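You operate a simulated robot arm through the tools that you are given. There is no shell and no other tool.

You run a simulated robot arm. Do the job below in one go: nothing can be reset, and whatever is moved stays where it is left.

TASK
Blank off ports 26 and 29, then put the water on briefly.
Fine: blue cap on 26, white cap on 29, clamps tight; red lever open three seconds or more, then shut; nothing leaks.

The check looks at the end state, three seconds after you hand in, the way a careful person would. Anything else that was tipped, shoved, dropped, spilled or broken makes it a failure. Lids that push on must go on centred and level and be pressed home; caps that screw on are set level and turned clockwise until they are tight.

THE ROBOT
A 7-joint arm with a two-finger parallel gripper, fixed in place. Base frame: the origin is at the foot of the arm, x ahead of it, y to its left, z up; the work surface is at about z = 860. Units: mm, rad, N and s.
With the tool pointing down near the work surface it reaches from about 400 to 900 mm from the base axis. Its first joint turns from -2.496 to 2.496 rad. Payload 3 kg.
Tool frame: the origin (TCP) lies between the finger pads and is the grasp point; the fingertips stand 30 mm ahead of it; z points along the fingers, y is the line along which they close. Largest opening 94 mm; finger width 28, thickness 10; the body of the gripper, 50 by 96 mm, starts 55 mm behind the TCP.
Orientation is that of the tool frame in the base frame, as [roll, pitch, yaw] about the fixed x, y, z axes, in that order (R = Rz(yaw) Ry(pitch) Rx(roll)). With the fingers straight down and closing along the base's y, the tool's x points along the base's -x, its y along +y and its z along -z.

THE INTERFACE
- The arm moves only by the tool drive_tool. Its argument "moves" is a list that holds one entry, the list of rows, each a list of 7 numbers: the turn, a rotation vector about the tool's x, y, z in rad, then the shift along the tool's x, y, z in mm, then the gripper command, from -1 (fully open) to 1 (shut), values between in proportion. In form: [[[wx, wy, wz, tx, ty, tz, hand], ...]]. A call has 1 to 20 rows; each row shifts and turns the commanded pose from where the row before left it, along the tool's axes as they then stand. A row lasts 0.2 s, in which the tool goes at most 50 mm and 0.15 rad; a call with a longer step from one row to the next is refused whole, and so is a gripper value outside its range. Where a pose cannot be reached the arm comes as near as it can. A force on the tool above 60 N (or 10 N above the force at the start of the call, whichever is more), or a blocked arm, ends the call early, and 0.2 s more pass. Each finger travels about 72 mm/s and halts on what it meets, pressing with about 21 N; the grip force reading is that of the motor and also rises with nothing between the fingers. The clock runs only during rows and for 0.2 s after the last one: add rows that do not move to give the fingers time. It gives the time, the measured TCP pose, the force on the tool (base axes), the opening and the grip force at its end, in the units of the frame above (readings bear some noise), with the torque about the TCP (base axes, N m) and any sound that the robot's microphone picked up.
- Cameras (640 x 400 px; columns grow to the right, rows downward): "scene" is fixed at [395.6, -643.2, 1628.2]; the picture's right is [0.93, -0.38, 0.00], its down [-0.22, -0.54, -0.81] and it looks along [0.31, 0.75, -0.58] (base axes); focal length 332 px, centre (320, 200). "wrist" rides on the gripper at [76, 14, -103] in the tool frame; the picture's right is [-0.18, 0.98, 0.00], its down [-0.75, -0.14, -0.64] and it looks along [-0.63, -0.12, 0.77] (tool axes); focal length 243 px, centre (320, 200). There is no depth. A picture from a camera that has moved, and an enlarged one, comes with that camera's place and axes in the base frame and with its lens. The place of the scene camera against the robot may be out by one fixed shift of up to 12 mm in any direction.
- get_image(camera): a new picture of that camera. It takes no simulated time.
- inspect(camera, box): a new picture of the part [left, top, right, bottom] of that camera's present view, enlarged. It takes no simulated time.
- finish_job(): hands the job in; it is judged then, once.

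Nothing tells you positions but the pictures and the camera data. Unless the task says otherwise, let go and move clear before handing in.

The tools are called after "Call:" as a command line: name --argument value ..., lists and objects as JSON in quotes. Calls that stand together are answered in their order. drive_tool: Moves the arm, as the interface text tells. Its arguments: {"type":"object","properties":{"moves":{"type":"array","items":{"type":"array","items":{"type":"array","items":{"type":"number"}}}}},"required":["moves"]} The other tools are called the same way: get_image (camera) takes a picture; inspect (camera, box) takes an enlarged picture of a part of a camera's view; finish_job () hands the job in.

At the start:

```text
clock: 0.0
ee_pos: [492.6, 433.6, 1126.5]
tool_rot: [-3.141, 0.0, 3.142]
force: [-0.6, -0.1, 0.5]
torque: [0.03, 0.01, 0.02]
finger_gap: 94.2
grasp_force: 0.1
```

scene: 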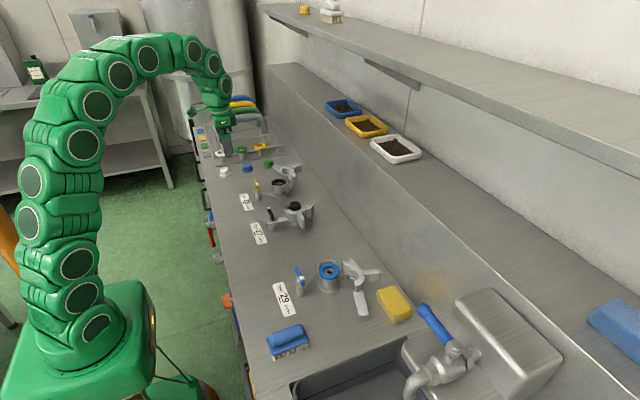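
wrist: 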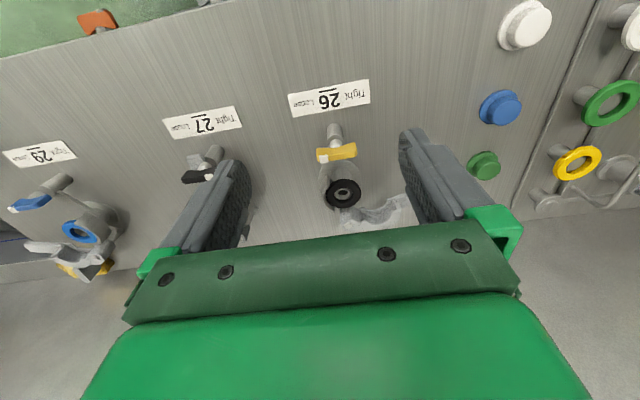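

I see a bench with three ports (26, 27, 29), loose caps (white, blue, green), rings, and a tray. I'll look closely before moving.

Call:
inspect --camera "scene" --box '[180, 80, 340, 180]'

Call:
inspect --camera "scene" --box '[220, 160, 340, 260]'

Call:
inspect --camera "scene" --box '[240, 240, 420, 370]'

Call:
inspect --camera "scene" --box '[180, 160, 280, 400]'

Call:
inspect --camera "wrist" --box '[440, 0, 640, 220]'

Call:
inspect --camera "wrist" --box '[0, 60, 430, 280]'

```text
4.00 times, centred on (260, 130) of scene
camera zoom: at [395.6, -643.2, 1628.2], right [0.93, -0.38, 0.0], down [-0.22, -0.54, -0.81], along [0.31, 0.75, -0.58], focal length 1327 px, centre (560, 480)
```

zoom: 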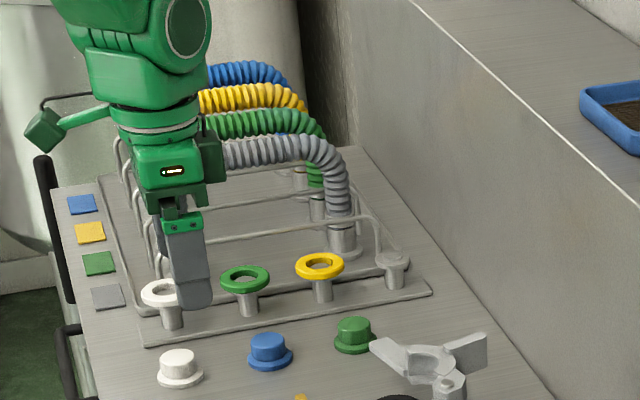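

```text
4.00 times, centred on (280, 210) of scene
camera zoom: at [395.6, -643.2, 1628.2], right [0.93, -0.38, 0.0], down [-0.22, -0.54, -0.81], along [0.31, 0.75, -0.58], focal length 1327 px, centre (480, 160)
```

zoom: 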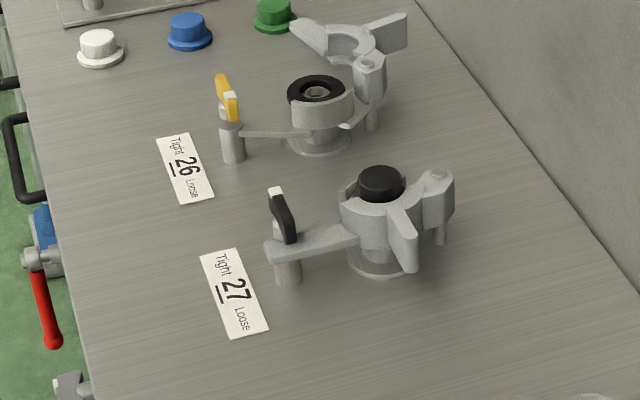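

```text
3.08 times, centred on (330, 305) of scene
camera zoom: at [395.6, -643.2, 1628.2], right [0.93, -0.38, 0.0], down [-0.22, -0.54, -0.81], along [0.31, 0.75, -0.58], focal length 1021 px, centre (289, -123)
```

zoom: 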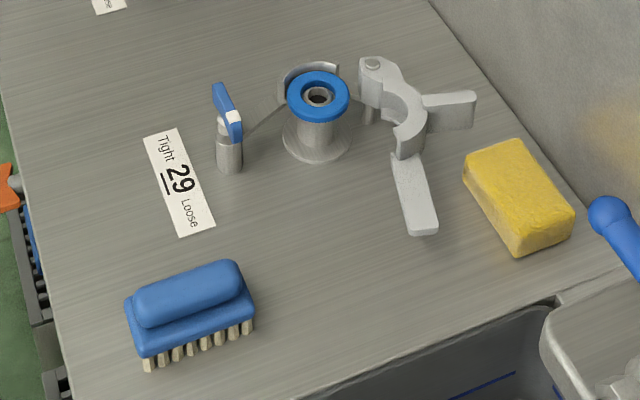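

```text
1.67 times, centred on (230, 280) of scene
camera zoom: at [395.6, -643.2, 1628.2], right [0.93, -0.38, 0.0], down [-0.22, -0.54, -0.81], along [0.31, 0.75, -0.58], focal length 553 px, centre (470, 67)
```

zoom: 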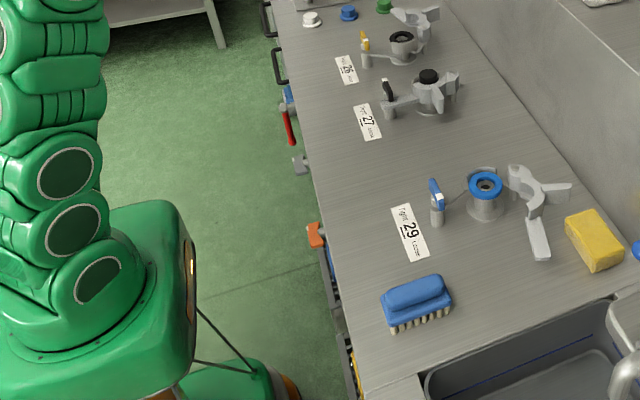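

```text
1.82 times, centred on (540, 110) of wrist
camera zoom: at [416.3, 448.6, 1229.3], right [0.18, 0.98, 0.0], down [0.75, -0.14, 0.64], along [0.63, -0.12, -0.77], focal length 441 px, centre (-80, 364)
```

zoom: 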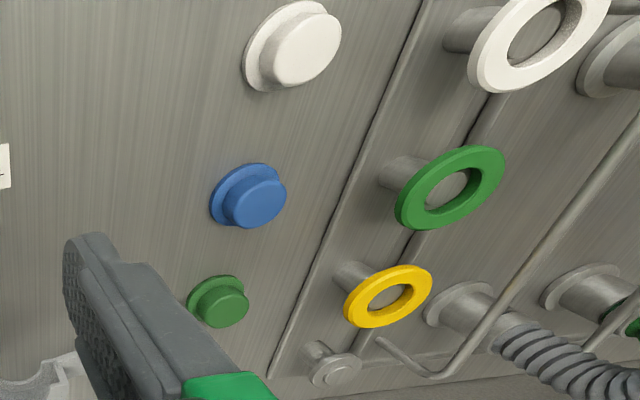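

```text
1.49 times, centred on (215, 170) of wrist
camera zoom: at [416.3, 448.6, 1229.3], right [0.18, 0.98, 0.0], down [0.75, -0.14, 0.64], along [0.63, -0.12, -0.77], focal length 361 px, centre (476, 245)
```

zoom: 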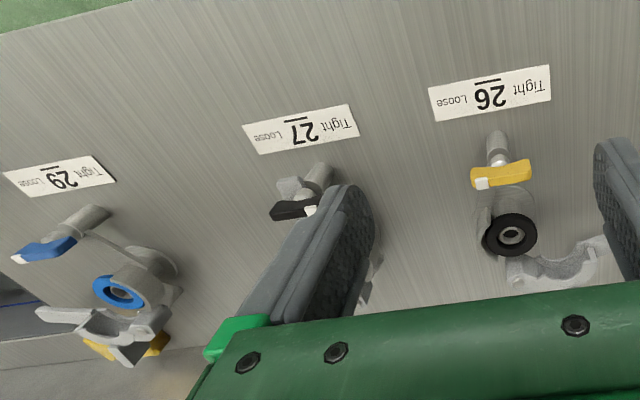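

The ports appear to be around (665, 440), (675, 267) and (665, −50), with lever posts about 80 mm nearer the robot. I'll zoom in on the mechanisms first.

Call:
inspect --camera "wrist" --box '[290, 110, 420, 230]'

Call:
inspect --camera "scene" --box '[250, 160, 320, 210]'

Call:
inspect --camera "scene" --box '[255, 190, 325, 235]'

Call:
inspect --camera "scene" --box '[285, 250, 390, 325]'

Call:
inspect --camera "scene" --box '[190, 200, 260, 270]'

Call:
inspect --camera "scene" --box '[200, 270, 280, 400]'

```text
3.33 times, centred on (355, 170) of wrist
camera zoom: at [416.3, 448.6, 1229.3], right [0.18, 0.98, 0.0], down [0.75, -0.14, 0.64], along [0.63, -0.12, -0.77], focal length 809 px, centre (203, 300)
```

zoom: 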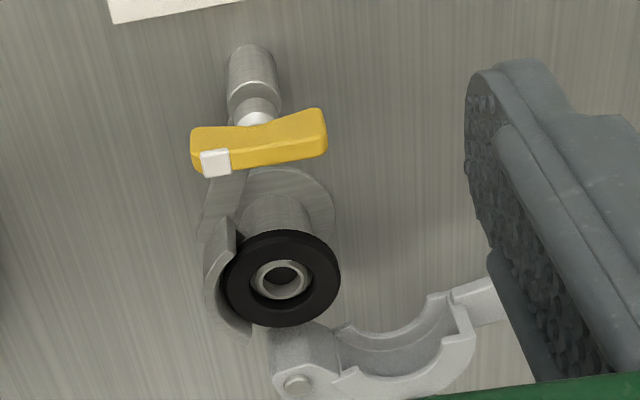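

```text
8.00 times, centred on (285, 185) of scene
camera zoom: at [395.6, -643.2, 1628.2], right [0.93, -0.38, 0.0], down [-0.22, -0.54, -0.81], along [0.31, 0.75, -0.58], focal length 2654 px, centre (600, 320)
```

zoom: 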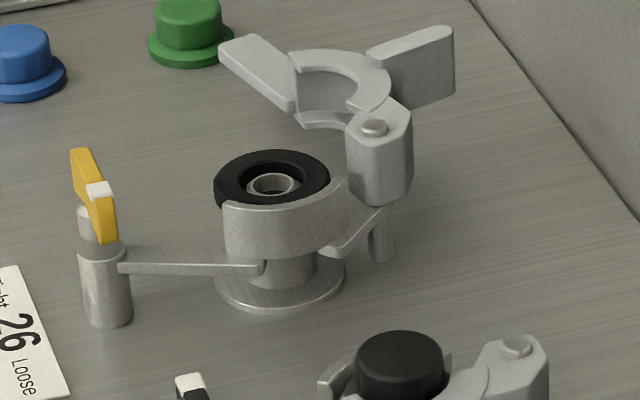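

```text
8.89 times, centred on (290, 212) of scene
camera zoom: at [395.6, -643.2, 1628.2], right [0.93, -0.38, 0.0], down [-0.22, -0.54, -0.81], along [0.31, 0.75, -0.58], focal length 2949 px, centre (587, 89)
```

zoom: 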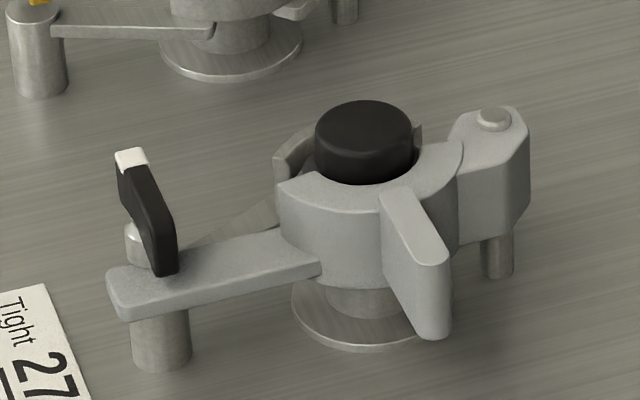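

```text
5.33 times, centred on (338, 288) of scene
camera zoom: at [395.6, -643.2, 1628.2], right [0.93, -0.38, 0.0], down [-0.22, -0.54, -0.81], along [0.31, 0.75, -0.58], focal length 1769 px, centre (227, -267)
```

zoom: 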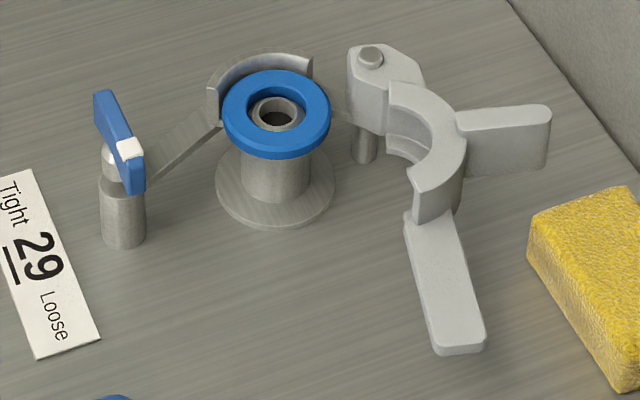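

```text
5.71 times, centred on (225, 235) of scene
camera zoom: at [395.6, -643.2, 1628.2], right [0.93, -0.38, 0.0], down [-0.22, -0.54, -0.81], along [0.31, 0.75, -0.58], focal length 1896 px, centre (863, 0)
```

zoom: 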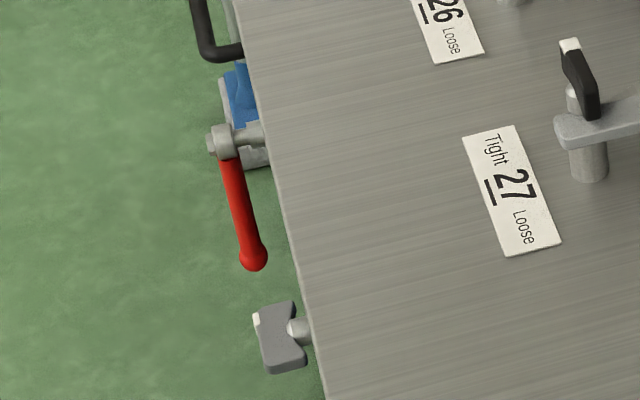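

```text
3.08 times, centred on (240, 335) of scene
camera zoom: at [395.6, -643.2, 1628.2], right [0.93, -0.38, 0.0], down [-0.22, -0.54, -0.81], along [0.31, 0.75, -0.58], focal length 1021 px, centre (566, -215)
```

zoom: 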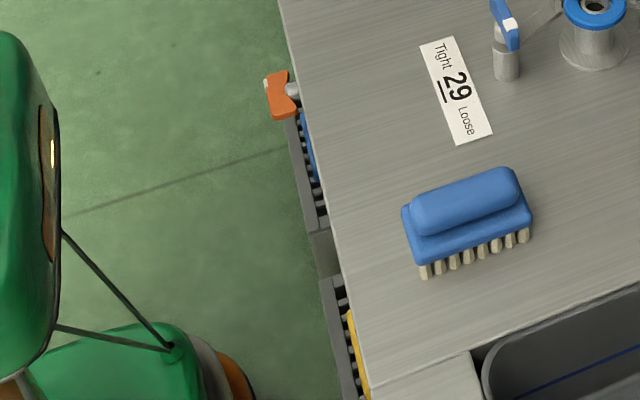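

The mechanism is clear now. Each port has a fixed half-jaw and a hinged half-jaw whose arm swings over to a post with a Tight/Loose lever. I'll move closer with the wrist camera to measure the caps.

Call:
drive_tool --moves '[[[0, 0, 0, 5, 25, 15, -1], [0, 0, 0, 5, 25, 15, -1], [0, 0, 0, 5, 25, 15, -1], [0, 0, 0, 5, 25, 15, -1], [0, 0, 0, 5, 25, 15, -1], [0, 0, 0, 5, 25, 15, -1], [0, 0, 0, 5, 25, 10, -1], [0, 0, 0, 5, 25, 0, -1], [0, 0, 0, 0, 0, 0, -1], [0, 0, 0, 0, 0, 0, -1]]]'

Call:
get_image --camera "wrist"

Call:
get_image --camera "scene"

```text
clock: 2.2
ee_pos: [452.0, 633.2, 1026.0]
tool_rot: [3.141, -0.001, 3.138]
force: [0.5, 0.8, 0.3]
torque: [-0.02, -0.04, -0.01]
finger_gap: 93.8
grasp_force: 0.0
```

```text
taken
camera wrist: at [376.0, 649.0, 1130.1], right [0.18, 0.98, 0.0], down [0.75, -0.14, 0.64], along [0.63, -0.12, -0.77], focal length 243 px, centre (320, 200)
```

wrist: 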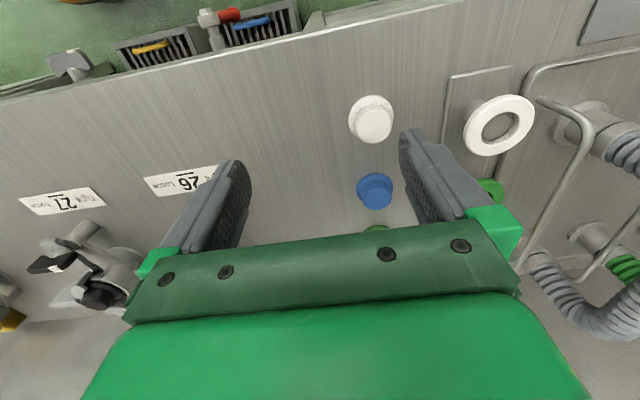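

```text
taken
```

scene: 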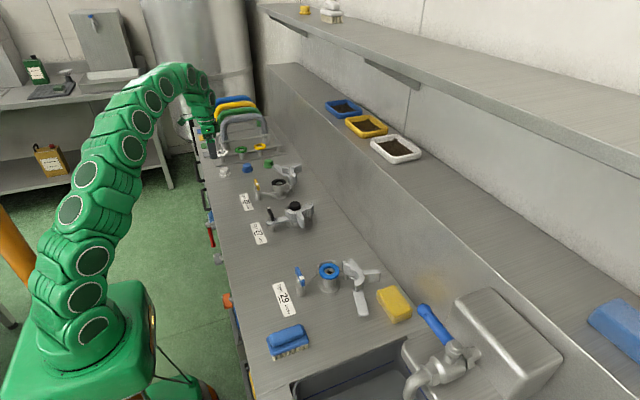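

Call:
inspect --camera "wrist" --box '[330, 80, 420, 240]'

Call:
inspect --camera "wrist" --box '[40, 0, 320, 110]'

```text
2.50 times, centred on (375, 160) of wrist
camera zoom: at [376.0, 649.0, 1130.1], right [0.18, 0.98, 0.0], down [0.75, -0.14, 0.64], along [0.63, -0.12, -0.77], focal length 606 px, centre (182, 300)
```

zoom: 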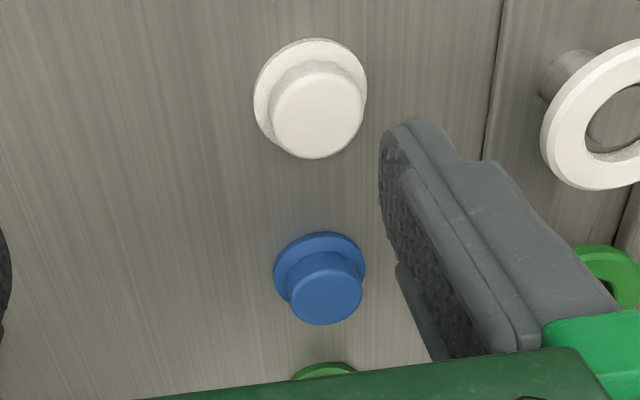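

```text
2.29 times, centred on (180, 55) of wrist
camera zoom: at [376.0, 649.0, 1130.1], right [0.18, 0.98, 0.0], down [0.75, -0.14, 0.64], along [0.63, -0.12, -0.77], focal length 555 px, centre (640, 531)
```

zoom: 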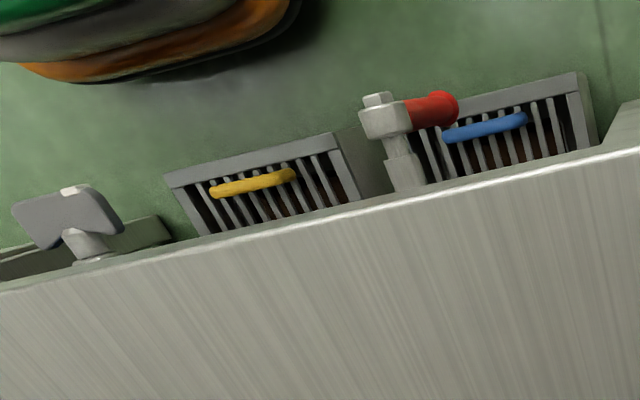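

The blue cap is at about (587, 685) and the white one at about (487, 685). Before picking either, I'll look at port 26 from closer in.

Call:
drive_tool --moves '[[[0, 0, 0, -18.5, -24, 3.25, -1], [0, 0, 0, -18.5, -24, 3.25, -1], [0, 0, 0, -18.5, -24, 3.25, -1], [0, 0, 0, -18.5, -24, 3.25, -1], [0, 0, 0, -18.5, -24, 3.25, -1], [0, 0, 0, -18.5, -24, 3.25, -1], [0, 0, 0, -18.5, -24, 3.25, -1], [0, 0, 0, -18.5, -24, 3.25, -1], [0, 0, 0, 0, 0, 0, -1], [0, 0, 0, 0, 0, 0, -1]]]'

Call:
get_image --camera "wrist"

Call:
inspect --camera "wrist" --box '[230, 60, 430, 250]'

```text
clock: 4.4
ee_pos: [600.6, 440.4, 1001.3]
tool_rot: [3.141, -0.001, 3.14]
force: [-0.5, 0.6, 0.9]
torque: [-0.04, 0.01, -0.01]
finger_gap: 94.1
grasp_force: 0.1
```

```text
taken
camera wrist: at [524.1, 455.0, 1104.2], right [0.18, 0.98, 0.0], down [0.75, -0.14, 0.64], along [0.63, -0.12, -0.77], focal length 243 px, centre (320, 200)
```

wrist: 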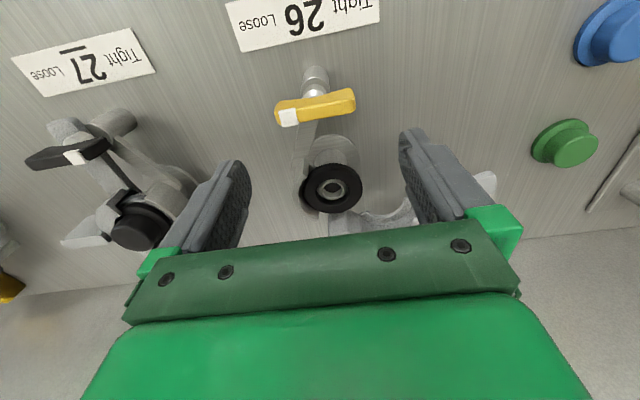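

```text
2.11 times, centred on (330, 155) of wrist
camera zoom: at [524.1, 455.0, 1104.2], right [0.18, 0.98, 0.0], down [0.75, -0.14, 0.64], along [0.63, -0.12, -0.77], focal length 511 px, centre (299, 295)
```

zoom: 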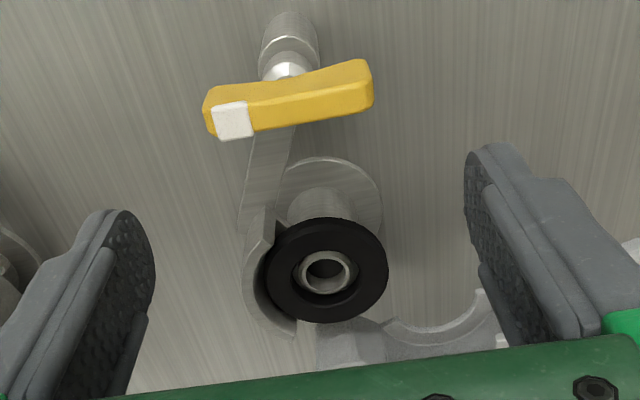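

I need the heights of the gasket, jaw and lever. I'll back off and tilt the hand so the wrist camera looks at port 26 nearly level.

Call:
drive_tool --moves '[[[0, 0, 0, 37.5, 0, 0, -1], [0, 0, 0, 37.5, 0, 0, -1], [0, 0, 0, 37.5, 0, 0, -1], [0, 0, 0, 37.5, 0, 0, -1], [0, -0.12, 0, 0, 0, 0, -1], [0, -0.12, 0, 0, 0, 0, -1], [0, -0.12, 0, 0, 0, 0, -1], [0, -0.12, 0, 0, 0, 0, -1], [0, -0.12, 0, 0, 0, 0, -1], [0, -0.12, 0, 0, 0, 0, -1], [0, -0.12, 0, 0, 0, 0, -1], [0, 0, 0, 0, 0, 0, -1], [0, 0, 0, 0, 0, 0, -1]]]'

Call:
get_image --camera "wrist"

Call:
inspect --camera "wrist" --box '[230, 100, 430, 240]'

```text
clock: 7.0
ee_pos: [462.1, 426.4, 980.0]
tool_rot: [2.965, 0.608, 2.873]
force: [-0.5, 0.0, 0.2]
torque: [0.03, 0.0, -0.03]
finger_gap: 94.0
grasp_force: 0.0
stopped in row 12: the arm was blocked; the commanded pose is now the measured one
```

```text
taken
camera wrist: at [343.4, 455.6, 1020.0], right [0.31, 0.92, 0.25], down [0.2, -0.32, 0.93], along [0.93, -0.24, -0.28], focal length 243 px, centre (320, 200)
```

wrist: 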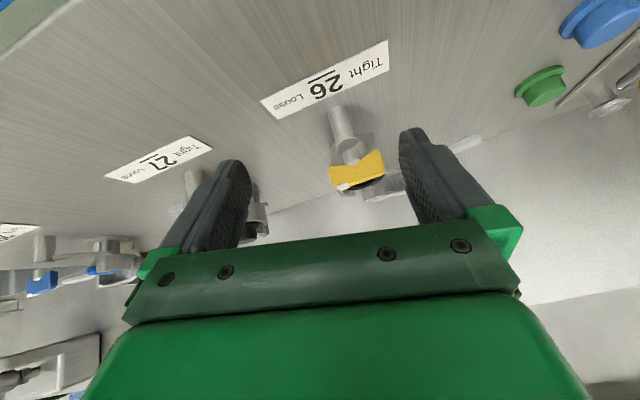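

```text
2.86 times, centred on (330, 170) of wrist
camera zoom: at [343.4, 455.6, 1020.0], right [0.31, 0.92, 0.25], down [0.2, -0.32, 0.93], along [0.93, -0.24, -0.28], focal length 693 px, centre (291, 286)
```

zoom: 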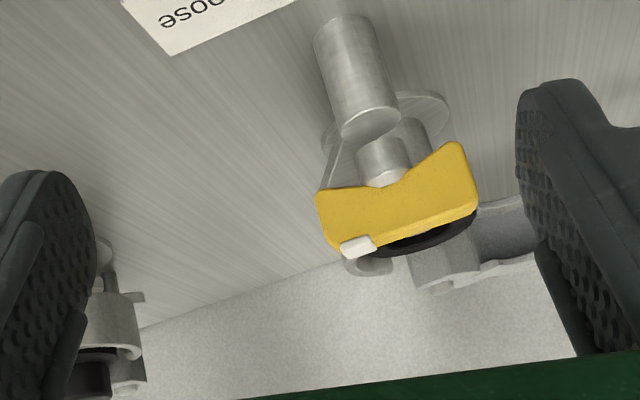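

From this view the gasket top is at about z 922, the jaw tops at about 934 and the lever top at about 942. I'll level the tool again and turn it 90° so the fingers close along base x, clear of the fixed jaw.

Call:
drive_tool --moves '[[[0.0177, 0.125, -0.0412, 0, 0, -8, -1], [0.0177, 0.125, -0.0412, 0, 0, -8, -1], [0.0177, 0.125, -0.0412, 0, 0, -8, -1], [0.0177, 0.125, -0.0412, 0, 0, -8, -1], [0.0177, 0.125, -0.0412, 0, 0, -8, -1], [0, 0, -0.1428, 0, 0, 0, -1], [0, 0, -0.1428, 0, 0, 0, -1], [0, 0, -0.1428, 0, 0, 0, -1], [0, 0, -0.1428, 0, 0, 0, -1], [0, 0, -0.1428, 0, 0, 0, -1], [0, 0, -0.1428, 0, 0, 0, -1], [0, 0, -0.1428, 0, 0, 0, -1], [0, 0, -0.1428, 0, 0, 0, -1], [0, 0, -0.1428, 0, 0, 0, -1], [0, 0, -0.1428, 0, 0, 0, -1], [0, 0, -0.1428, 0, 0, 0, -1], [0, 0, 0, 0, 0, 0, -1], [0, 0, 0, 0, 0, 0, -1]]]'

Call:
get_image --camera "wrist"

```text
clock: 10.8
ee_pos: [443.9, 427.8, 1016.9]
tool_rot: [-3.133, -0.001, -1.563]
force: [-0.2, -0.7, -0.4]
torque: [-0.02, -0.02, -0.02]
finger_gap: 94.2
grasp_force: 0.0
```

```text
taken
camera wrist: at [430.3, 352.1, 1120.4], right [-0.98, 0.18, -0.01], down [0.13, 0.76, 0.64], along [0.12, 0.63, -0.77], focal length 243 px, centre (320, 200)
```

wrist: 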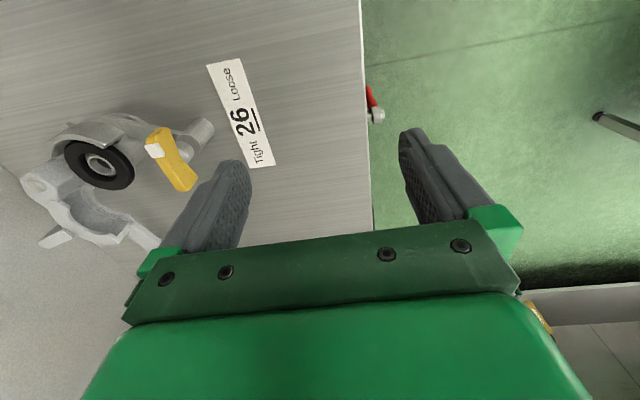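

Call:
inspect --camera "wrist" --box '[20, 90, 240, 250]'

Call:
inspect --camera "wrist" --box '[340, 70, 410, 130]'

Call:
drive_tool --moves '[[[-0.0086, 0, 0.008, -40, -24, 0, -1], [0, 0, 0, -40, -24, 0, -1], [0, 0, 0, -40, -24, 0, -1], [0, 0, 0, -40, -24, 0, -1], [0, 0, 0, -40, -24, 0, -0.5], [0, 0, 0, -30, -23, 20, -0.5], [0, 0, 0, 0, 0, 20, -0.5], [0, 0, 0, 0, 0, 20, -0.5], [0, 0, 0, 0, 0, 0, -0.5], [0, 0, 0, 0, 0, 0, -0.5]]]'

Call:
get_image --camera "wrist"

```text
2.50 times, centred on (130, 170) of wrist
camera zoom: at [430.3, 352.1, 1120.4], right [-0.98, 0.18, -0.01], down [0.13, 0.76, 0.64], along [0.12, 0.63, -0.77], focal length 606 px, centre (795, 275)
```

zoom: 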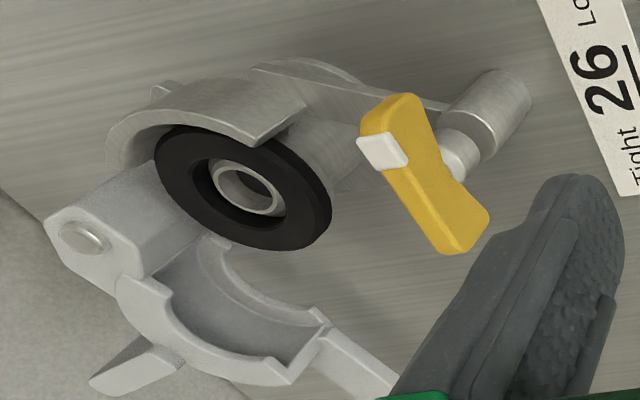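

```text
6.67 times, centred on (375, 100) of wrist
camera zoom: at [430.3, 352.1, 1120.4], right [-0.98, 0.18, -0.01], down [0.13, 0.76, 0.64], along [0.12, 0.63, -0.77], focal length 1618 px, centre (-47, 867)
```

zoom: 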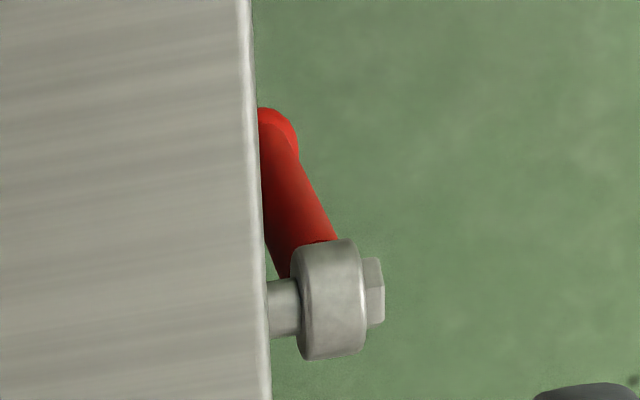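

```text
clock: 13.0
ee_pos: [581.7, 648.0, 962.3]
tool_rot: [3.141, -0.002, -1.572]
force: [-0.8, 0.0, -0.6]
torque: [0.0, -0.02, 0.01]
finger_gap: 70.6
grasp_force: 0.2
out of reach, approached as far as the arm can: row 6
```

```text
taken
camera wrist: at [567.4, 573.0, 1065.1], right [-0.98, 0.18, 0.0], down [0.14, 0.75, 0.64], along [0.12, 0.63, -0.77], focal length 243 px, centre (320, 200)
```

wrist: 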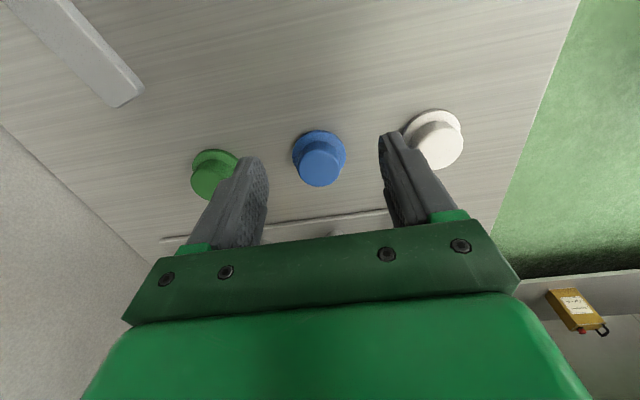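

Call:
drive_tool --moves '[[[0, 0, 0, 0, -5, 30, -0.5], [0, 0, 0, -10, 0, 0, -0.5], [0, 0, 0, -10, 0, 0, -0.5], [0, 0, 0, -10, 0, 0, -0.5], [0, 0, 0, -7, 0, 0, -0.5], [0, 0, 0, 0, 0, 0, -0.5], [0, 0, 0, 0, 0, 0, -0.5]]]'

Call:
get_image --camera "wrist"

```text
clock: 14.6
ee_pos: [587.3, 670.1, 932.3]
tool_rot: [-3.141, -0.001, -1.572]
force: [-0.4, -0.1, 0.5]
torque: [-0.03, 0.05, 0.03]
finger_gap: 70.6
grasp_force: 0.0
out of reach, approached as far as the arm can: row 4, 5
```

```text
taken
camera wrist: at [571.9, 594.2, 1035.2], right [-0.98, 0.18, 0.0], down [0.14, 0.76, 0.64], along [0.12, 0.63, -0.77], focal length 243 px, centre (320, 200)
```

wrist: 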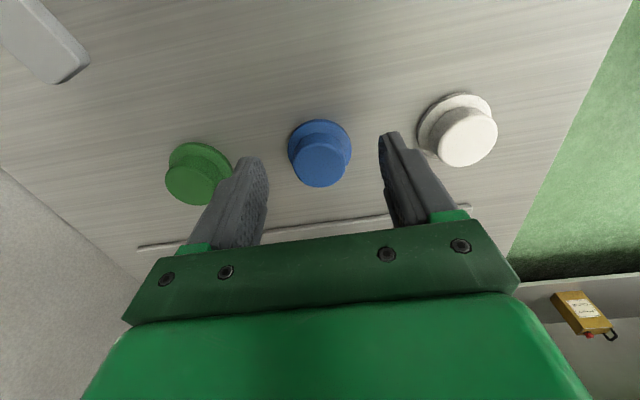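

Call:
drive_tool --moves '[[[0, 0, 0, 0, 0, 10, -0.5], [0, 0, 0, 0, 0, 10, -0.5], [0, 0, 0, -5, 0, 5, -0.5], [0, 0, 0, -5, 0, 0, -0.5], [0, 0, 0, -5, 0, 0, -0.5], [0, 0, 0, 0, 0, 0, -0.5], [0, 0, 0, 0, 0, 0, -0.5]]]'

Call:
get_image --camera "wrist"

```text
clock: 16.2
ee_pos: [582.4, 678.8, 906.6]
tool_rot: [3.141, -0.003, -1.571]
force: [1.1, -0.4, 0.9]
torque: [-0.03, 0.03, 0.0]
finger_gap: 70.6
grasp_force: 0.1
out of reach, approached as far as the arm can: row 4, 5
```

```text
taken
camera wrist: at [567.7, 604.2, 1009.2], right [-0.98, 0.18, 0.0], down [0.14, 0.76, 0.64], along [0.12, 0.63, -0.77], focal length 243 px, centre (320, 200)
```

wrist: 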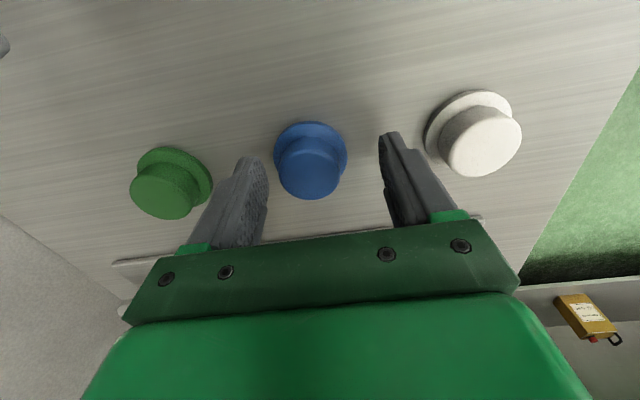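

At this height the arm's reach ends at a radius of about 894 mm, around 7 mm short of the blue cap's centre. That's still inside the pad width, so I'll grip here, lift slightly and bring the cap inward to re-centre it.

Call:
drive_tool --moves '[[[0, 0, 0, 0, 0, 0, -0.3], [0, 0, 0, 0, 0, 0, -0.1], [0, 0, 0, 0, 0, 0, 0.1], [0, 0, 0, 0, 0, 0, 0.25], [0, 0, 0, 0, 0, 0, 1], [0, 0, 0, 0, 0, 0, 1], [0, 0, 0, 0, 0, 0, 1]]]'

Call:
get_image --camera "wrist"

```text
clock: 17.8
ee_pos: [581.9, 678.9, 905.4]
tool_rot: [3.142, -0.002, -1.57]
force: [-1.4, -0.4, 1.9]
torque: [-0.03, 0.03, -0.01]
finger_gap: 37.3
grasp_force: 21.2
```

```text
taken
camera wrist: at [567.7, 604.2, 1009.2], right [-0.98, 0.18, 0.0], down [0.14, 0.76, 0.64], along [0.12, 0.63, -0.77], focal length 243 px, centre (320, 200)
```

wrist: 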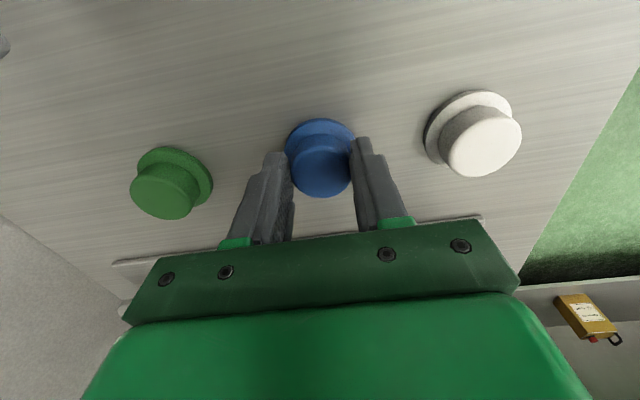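

Call:
drive_tool --moves '[[[0, 0, 0, 0, 0, -3, 1], [0, 0, 0, 0, 0, -3, 1], [0, 0, 0, 15, 0, 0, 1], [0, 0, 0, 15, 0, 0, 1], [0, 0, 0, 15, 0, 0, 1], [0, 0, 0, 0, 0, 0, 1], [0, 0, 0, 0, 0, 0, 1]]]'

Call:
inspect --camera "wrist" --box '[240, 90, 420, 220]'

Call:
inspect --camera "scene" --box '[190, 120, 310, 200]'

```text
clock: 19.4
ee_pos: [582.8, 634.7, 911.1]
tool_rot: [3.141, -0.002, -1.57]
force: [0.0, -0.4, -0.4]
torque: [-0.02, 0.0, 0.0]
finger_gap: 37.7
grasp_force: 21.0
```

```text
3.08 times, centred on (330, 155) of wrist
camera zoom: at [567.3, 558.9, 1014.4], right [-0.98, 0.18, 0.0], down [0.14, 0.76, 0.64], along [0.12, 0.63, -0.77], focal length 746 px, centre (289, 338)
```

zoom: 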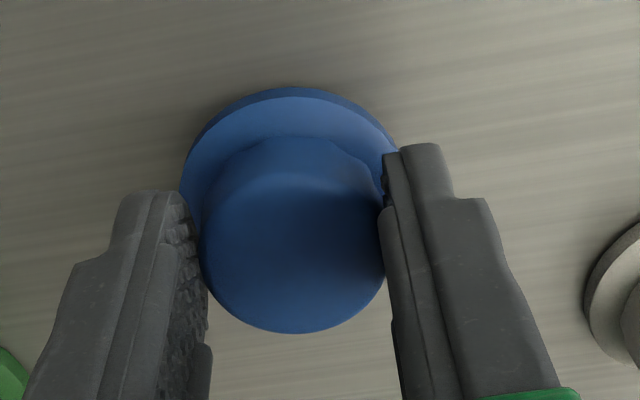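

```text
5.00 times, centred on (250, 160) of scene
camera zoom: at [395.6, -643.2, 1628.2], right [0.93, -0.38, 0.0], down [-0.22, -0.54, -0.81], along [0.31, 0.75, -0.58], focal length 1659 px, centre (670, 400)
```

zoom: 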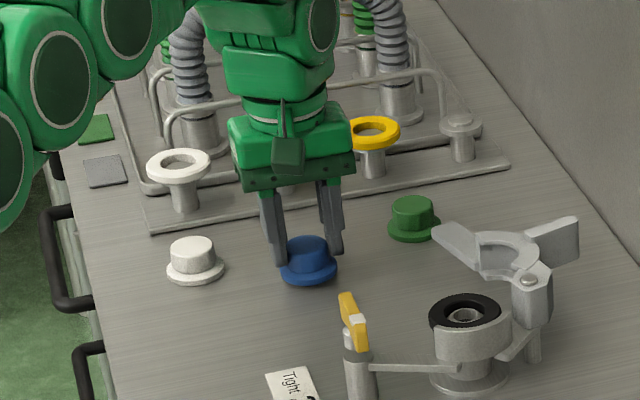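

Call:
drive_tool --moves '[[[0, 0, 0, 0, 0, 2.5, 1], [0, 0, 0, 0, 0, 2.7, 1], [0, 0, 0, 0, 0, 0, 1], [0, 0, 0, 0, 0, 0, 0], [0, 0, 0, 0, 0, 0, -0.4], [0, 0, 0, 0, 0, 0, -0.4], [0, 0, 0, 0, 0, -15, -0.4], [0, 0, 0, 0, 0, -15, -0.4], [0, 0, 0, 0, 0, 0, -0.4]]]'

Call:
drive_tool --moves '[[[0, 0, 0.1428, 0, 0, 0, -0.4], [0, 0, 0.1428, 0, 0, 0, -0.4], [0, 0, 0.1428, 0, 0, 0, -0.4], [0, 0, 0.1428, 0, 0, 0, -0.4], [0, 0, 0.1428, 0, 0, 0, -0.4], [0, 0, 0.1428, 0, 0, 0, -0.4], [0, 0, 0.1428, 0, 0, 0, -0.4], [0, 0, 0.1428, 0, 0, 0, -0.4], [0, 0, 0.1428, 0, 0, 0, -0.4], [0, 0, 0.1428, 0, 0, 0, -0.4], [0, 0, 0.1428, 0, 0, 0, -0.4], [0, 0, 0, 0, 0, 0, -0.4], [0, 0, 0, 0, 0, 0, -0.4]]]'

Call:
inspect --camera "wrist" --box '[220, 60, 420, 220]'

```text
clock: 21.4
ee_pos: [583.1, 634.2, 939.4]
tool_rot: [-3.141, -0.002, -1.572]
force: [0.5, 0.4, 0.3]
torque: [0.02, 0.0, 0.02]
finger_gap: 65.6
grasp_force: 0.1
```

```text
clock: 24.2
ee_pos: [582.3, 633.7, 936.4]
tool_rot: [-3.14, 0.001, -3.141]
force: [-0.2, -0.5, 0.5]
torque: [-0.01, -0.02, 0.04]
finger_gap: 65.9
grasp_force: 0.0
```

```text
2.50 times, centred on (320, 140) of wrist
camera zoom: at [506.0, 649.7, 1039.3], right [0.18, 0.98, 0.0], down [0.75, -0.14, 0.64], along [0.63, -0.12, -0.77], focal length 606 px, centre (320, 350)
```

zoom: 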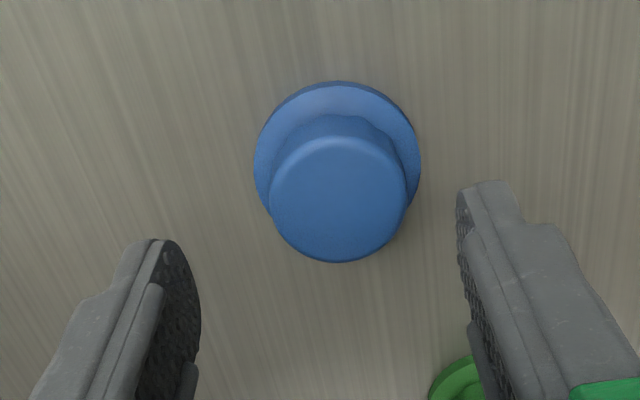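

Call:
drive_tool --moves '[[[0, 0, 0, 0, 6, 0, -0.4], [0, 0, 0, 0, 0, 10, -0.4], [0, 0, 0, 0, 0, 10, -0.4], [0, 0, 0, 0, 0, 12, -0.4], [0, 0, 0, 0, 0, 0, -0.2], [0, 0, 0, 0, 0, 0, 0], [0, 0, 0, 0, 0, 0, 0.15], [0, 0, 0, 0, 0, 0, 0.3], [0, 0, 0, 0, 0, 0, 0.5], [0, 0, 0, 0, 0, 0, 0.5]]]'

Call:
inspect --camera "wrist" --box '[220, 60, 420, 220]'

```text
clock: 26.4
ee_pos: [583.7, 641.8, 903.6]
tool_rot: [-3.14, -0.001, 3.141]
force: [-0.4, -0.3, 1.8]
torque: [0.06, 0.02, 0.02]
finger_gap: 37.6
grasp_force: 20.9
```

```text
2.50 times, centred on (320, 140) of wrist
camera zoom: at [505.8, 655.5, 1006.9], right [0.18, 0.98, 0.0], down [0.75, -0.14, 0.64], along [0.63, -0.12, -0.77], focal length 606 px, centre (320, 350)
```

zoom: 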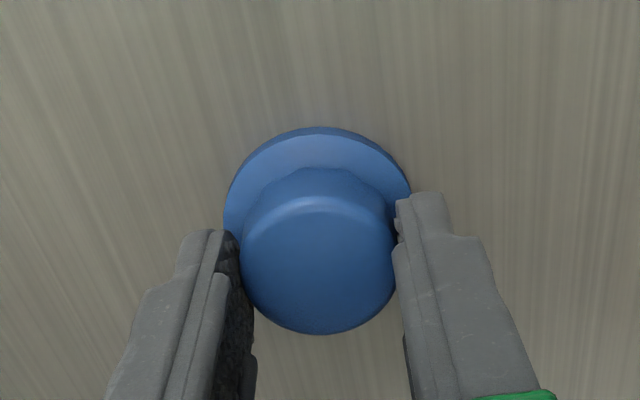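

Call:
drive_tool --moves '[[[0, 0, 0, 0, 0, 0, 0], [0, 0, 0, 0, 0, 0, -0.4], [0, 0, 0, 0, 0, 0, -0.4], [0, 0, 0, 0, 0, -15, -0.4], [0, 0, 0, 0, 0, -17, -0.4], [0, 0, -0.1428, 0, 0, 0, -0.4], [0, 0, -0.1428, 0, 0, 0, -0.4], [0, 0, -0.1428, 0, 0, 0, -0.4], [0, 0, -0.1428, 0, 0, 0, -0.4], [0, 0, -0.1428, 0, 0, 0, -0.4], [0, 0, -0.1428, 0, 0, 0, -0.4], [0, 0, -0.1428, 0, 0, 0, -0.4], [0, 0, -0.1428, 0, 0, 0, -0.4], [0, 0, -0.1428, 0, 0, 0, -0.4], [0, 0, -0.1428, 0, 0, 0, -0.4], [0, 0, -0.1428, 0, 0, 0, -0.4], [0, 0, 0, 0, 0, 0, -0.4], [0, 0, 0, 0, 0, 0, -0.4]]]'

Call:
inspect --camera "wrist" --box '[220, 60, 420, 220]'

```text
clock: 30.2
ee_pos: [583.4, 640.4, 936.8]
tool_rot: [3.141, -0.002, -1.569]
force: [-0.2, 0.2, 0.4]
torque: [0.01, -0.01, -0.01]
finger_gap: 66.2
grasp_force: 0.1
```

```text
2.50 times, centred on (320, 140) of wrist
camera zoom: at [568.2, 565.2, 1039.3], right [-0.98, 0.18, 0.0], down [0.14, 0.76, 0.64], along [0.12, 0.63, -0.77], focal length 606 px, centre (320, 350)
```

zoom: 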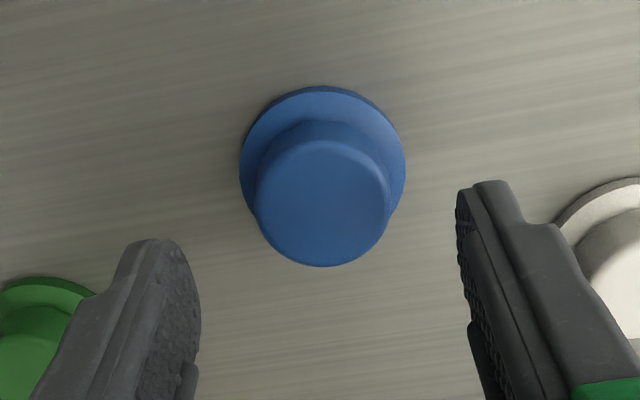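

The blue cap is now centred between the fingers. I'll grip it a little lower, lift it and carry it beside port 26 for a close position check.

Call:
drive_tool --moves '[[[0, 0, 0, 0, 0, 12, -0.4], [0, 0, 0, 0, 0, 12, -0.4], [0, 0, 0, 0, 0, 9.5, -0.4], [0, 0, 0, 0, 0, 0, -0.1], [0, 0, 0, 0, 0, 0, 0.1], [0, 0, 0, 0, 0, 0, 0.3], [0, 0, 0, 0, 0, 0, 1], [0, 0, 0, 0, 0, 0, 1], [0, 0, 0, 0, 0, -10, 1], [0, 0, 0, 0, 0, -25, 1], [0, 0, 0, 0, 0, -30, 1], [0, 0, 0, 0, 0, -32, 1], [0, 0, 0, 32, -16, 0, 1], [0, 0, 0, 32, -16, 0, 1], [0, 0, 0, 32, -16, 0, 1], [0, 0, 0, 32, -16, 0, 1], [0, 0, 0, 32, -16, 0, 1], [0, 0, 0, 0, 0, 0, 1], [0, 0, 0, 0, 0, 0, 1]]]'

Call:
get_image --camera "wrist"

Call:
inspect --camera "wrist" --box '[210, 20, 410, 150]'

Call:
inspect --camera "scene" --box '[220, 100, 340, 220]'

```text
clock: 34.2
ee_pos: [663.9, 481.0, 1000.2]
tool_rot: [3.141, -0.001, -1.571]
force: [0.2, 1.1, -1.2]
torque: [-0.01, 0.0, -0.02]
finger_gap: 37.3
grasp_force: 21.0
```

```text
taken
camera wrist: at [648.8, 405.5, 1103.0], right [-0.98, 0.18, 0.0], down [0.14, 0.76, 0.64], along [0.12, 0.63, -0.77], focal length 243 px, centre (320, 200)
```

wrist: 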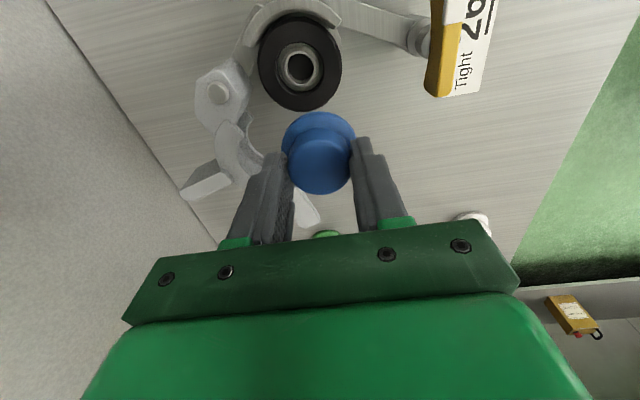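

```text
3.08 times, centred on (310, 85) of wrist
camera zoom: at [648.8, 405.5, 1103.0], right [-0.98, 0.18, 0.0], down [0.14, 0.76, 0.64], along [0.12, 0.63, -0.77], focal length 746 px, centre (351, 554)
```

zoom: 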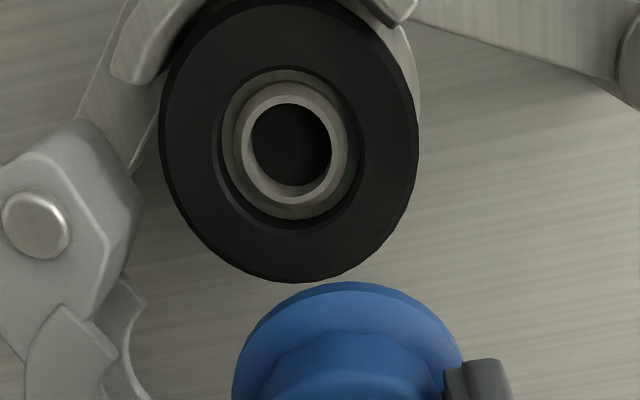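

```text
3.33 times, centred on (280, 160) of scene
camera zoom: at [395.6, -643.2, 1628.2], right [0.93, -0.38, 0.0], down [-0.22, -0.54, -0.81], along [0.31, 0.75, -0.58], focal length 1106 px, centre (453, 333)
```

zoom: 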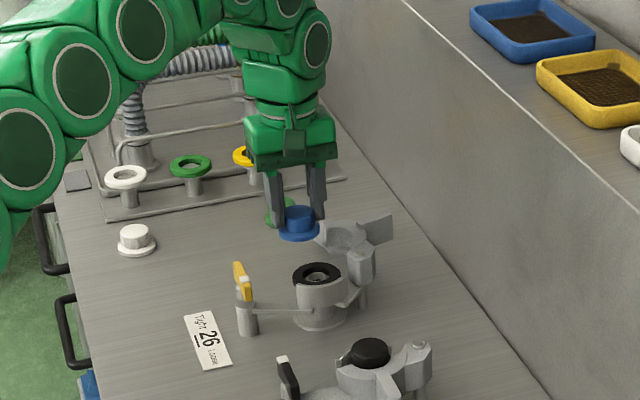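

Combining the views, port 26's axis is at about (669.5, 441.5) with its gasket top at about z 916. I'll move the cap over it and come down in stages.

Call:
drive_tool --moves '[[[0, 0, 0, 13, -2, 0, 1], [0, 0, 0, 13, -2, 0, 1], [0, 0, 0, 13.5, -1.6, 0, 1], [0, 0, 0, 0, 0, 10, 1], [0, 0, 0, 0, 0, 10, 1], [0, 0, 0, 0, 0, 8, 1], [0, 0, 0, 0, 0, 0, 1], [0, 0, 0, 0, 0, 0, 1]]]'

Call:
inspect --camera "wrist" --box '[210, 60, 430, 220]'

Call:
inspect --camera "scene" --box '[240, 145, 320, 205]'

```text
clock: 36.0
ee_pos: [668.9, 442.3, 971.9]
tool_rot: [-3.14, -0.002, -1.571]
force: [0.0, -0.2, -0.5]
torque: [0.0, 0.03, -0.02]
finger_gap: 37.5
grasp_force: 21.2
```

```text
2.50 times, centred on (320, 140) of wrist
camera zoom: at [653.6, 366.2, 1074.9], right [-0.98, 0.18, 0.0], down [0.14, 0.75, 0.64], along [0.12, 0.63, -0.77], focal length 606 px, centre (320, 350)
```

zoom: 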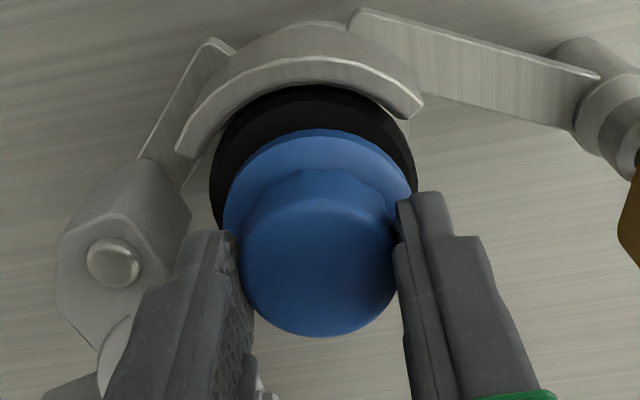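

```text
6.67 times, centred on (280, 175) of scene
camera zoom: at [395.6, -643.2, 1628.2], right [0.93, -0.38, 0.0], down [-0.22, -0.54, -0.81], along [0.31, 0.75, -0.58], focal length 2212 px, centre (587, 367)
```

zoom: 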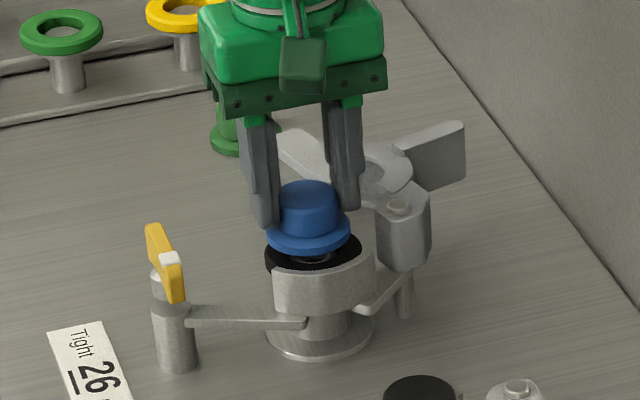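

Compared with the gasket, the cap needs to shift about +1.2 mm in x and −0.7 mm in y. I'll correct that and come down slowly while watching the force.

Call:
drive_tool --moves '[[[0, 0, 0, 0.7, -1.2, 2, 1], [0, 0, 0, 0, 0, 3, 1], [0, 0, 0, 0, 0, 2, 1], [0, 0, 0, 0, 0, 1.5, 1], [0, 0, 0, 0, 0, 1, 1], [0, 0, 0, 0, 0, 0, 1]]]'

Call:
inspect --camera "wrist" --box '[210, 60, 430, 220]'

Call:
inspect --camera "scene" --box '[240, 145, 320, 205]'

```text
clock: 37.4
ee_pos: [670.4, 440.1, 963.2]
tool_rot: [3.141, -0.002, -1.57]
force: [-0.7, 0.7, 1.4]
torque: [0.02, 0.12, 0.0]
finger_gap: 37.7
grasp_force: 21.3
```

```text
2.50 times, centred on (320, 140) of wrist
camera zoom: at [654.8, 365.6, 1066.3], right [-0.98, 0.18, 0.0], down [0.14, 0.76, 0.64], along [0.12, 0.63, -0.77], focal length 606 px, centre (320, 350)
```

zoom: 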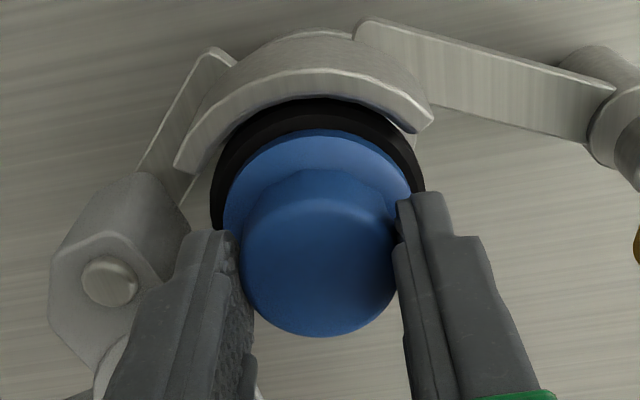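

```text
6.67 times, centred on (280, 175) of scene
camera zoom: at [395.6, -643.2, 1628.2], right [0.93, -0.38, 0.0], down [-0.22, -0.54, -0.81], along [0.31, 0.75, -0.58], focal length 2212 px, centre (587, 367)
```

zoom: 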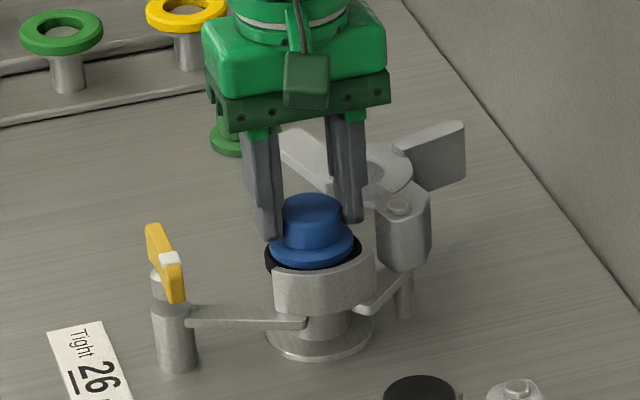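

Call:
drive_tool --moves '[[[0, 0, 0, 0, 0, 1, 1], [0, 0, 0, 0, 0, 1, 1], [0, 0, 0, 0, 0, 0.5, 1], [0, 0, 0, 0, 0, 0, 1]]]'

```text
clock: 38.4
ee_pos: [670.6, 440.3, 960.5]
tool_rot: [-3.141, -0.004, -1.569]
force: [-1.3, 4.5, 14.5]
torque: [0.25, 0.1, 0.04]
finger_gap: 37.6
grasp_force: 20.8
```

Call:
drive_tool --moves '[[[0, 0, 0, 0, 0, 0.7, 1], [0, 0, 0, 0, 0, 0, 1], [0, 0, 0, 0, 0, 0, 1]]]'

Call:
inspect --camera "wrist" --box '[210, 60, 430, 220]'

Call:
inspect --camera "scene" --box '[240, 145, 320, 205]'

```text
clock: 39.2
ee_pos: [669.5, 440.4, 960.5]
tool_rot: [3.141, -0.002, -1.571]
force: [-2.5, 6.1, 10.4]
torque: [0.23, 0.19, 0.03]
finger_gap: 37.4
grasp_force: 21.2
```

```text
2.50 times, centred on (320, 140) of wrist
camera zoom: at [655.1, 365.2, 1063.1], right [-0.98, 0.18, 0.0], down [0.14, 0.76, 0.64], along [0.12, 0.63, -0.77], focal length 606 px, centre (320, 350)
```

zoom: 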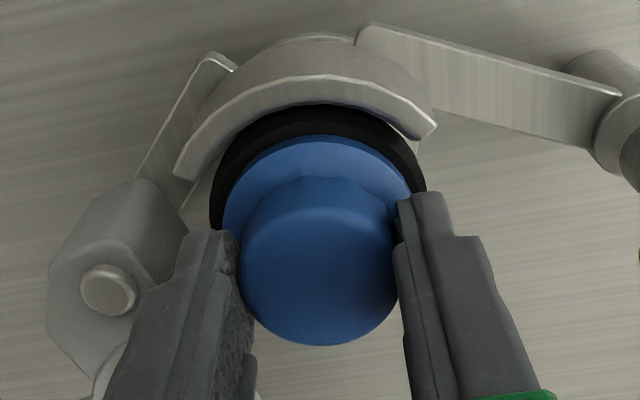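

```text
6.67 times, centred on (280, 175) of scene
camera zoom: at [395.6, -643.2, 1628.2], right [0.93, -0.38, 0.0], down [-0.22, -0.54, -0.81], along [0.31, 0.75, -0.58], focal length 2212 px, centre (587, 367)
```

zoom: 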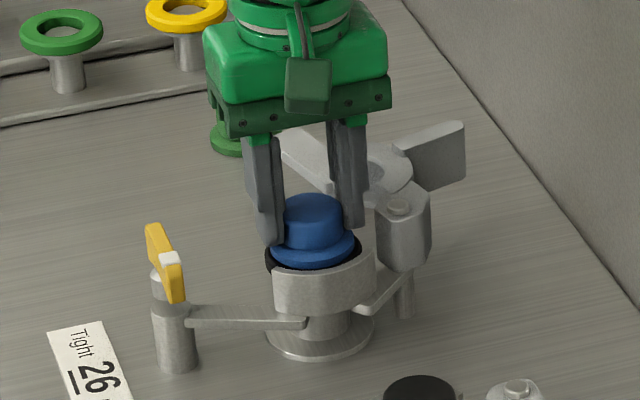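

There is contact, with a side force pushing the cap toward +y and slightly toward −x, so I'm a little off centre. I'll nudge it that way.

Call:
drive_tool --moves '[[[0, 0, 0, 0, 0, -0.5, 1], [0, 0, 0, -0.8, 0.4, 0, 1], [0, 0, 0, -0.4, 0.3, 0, 1], [0, 0, 0, 0, 0, 0.5, 1], [0, 0, 0, 0, 0, 0, 1]]]'

```text
clock: 40.4
ee_pos: [670.5, 440.5, 961.0]
tool_rot: [-3.14, 0.0, -1.571]
force: [-0.4, 0.0, -0.4]
torque: [0.01, 0.02, 0.01]
finger_gap: 37.2
grasp_force: 21.0
```

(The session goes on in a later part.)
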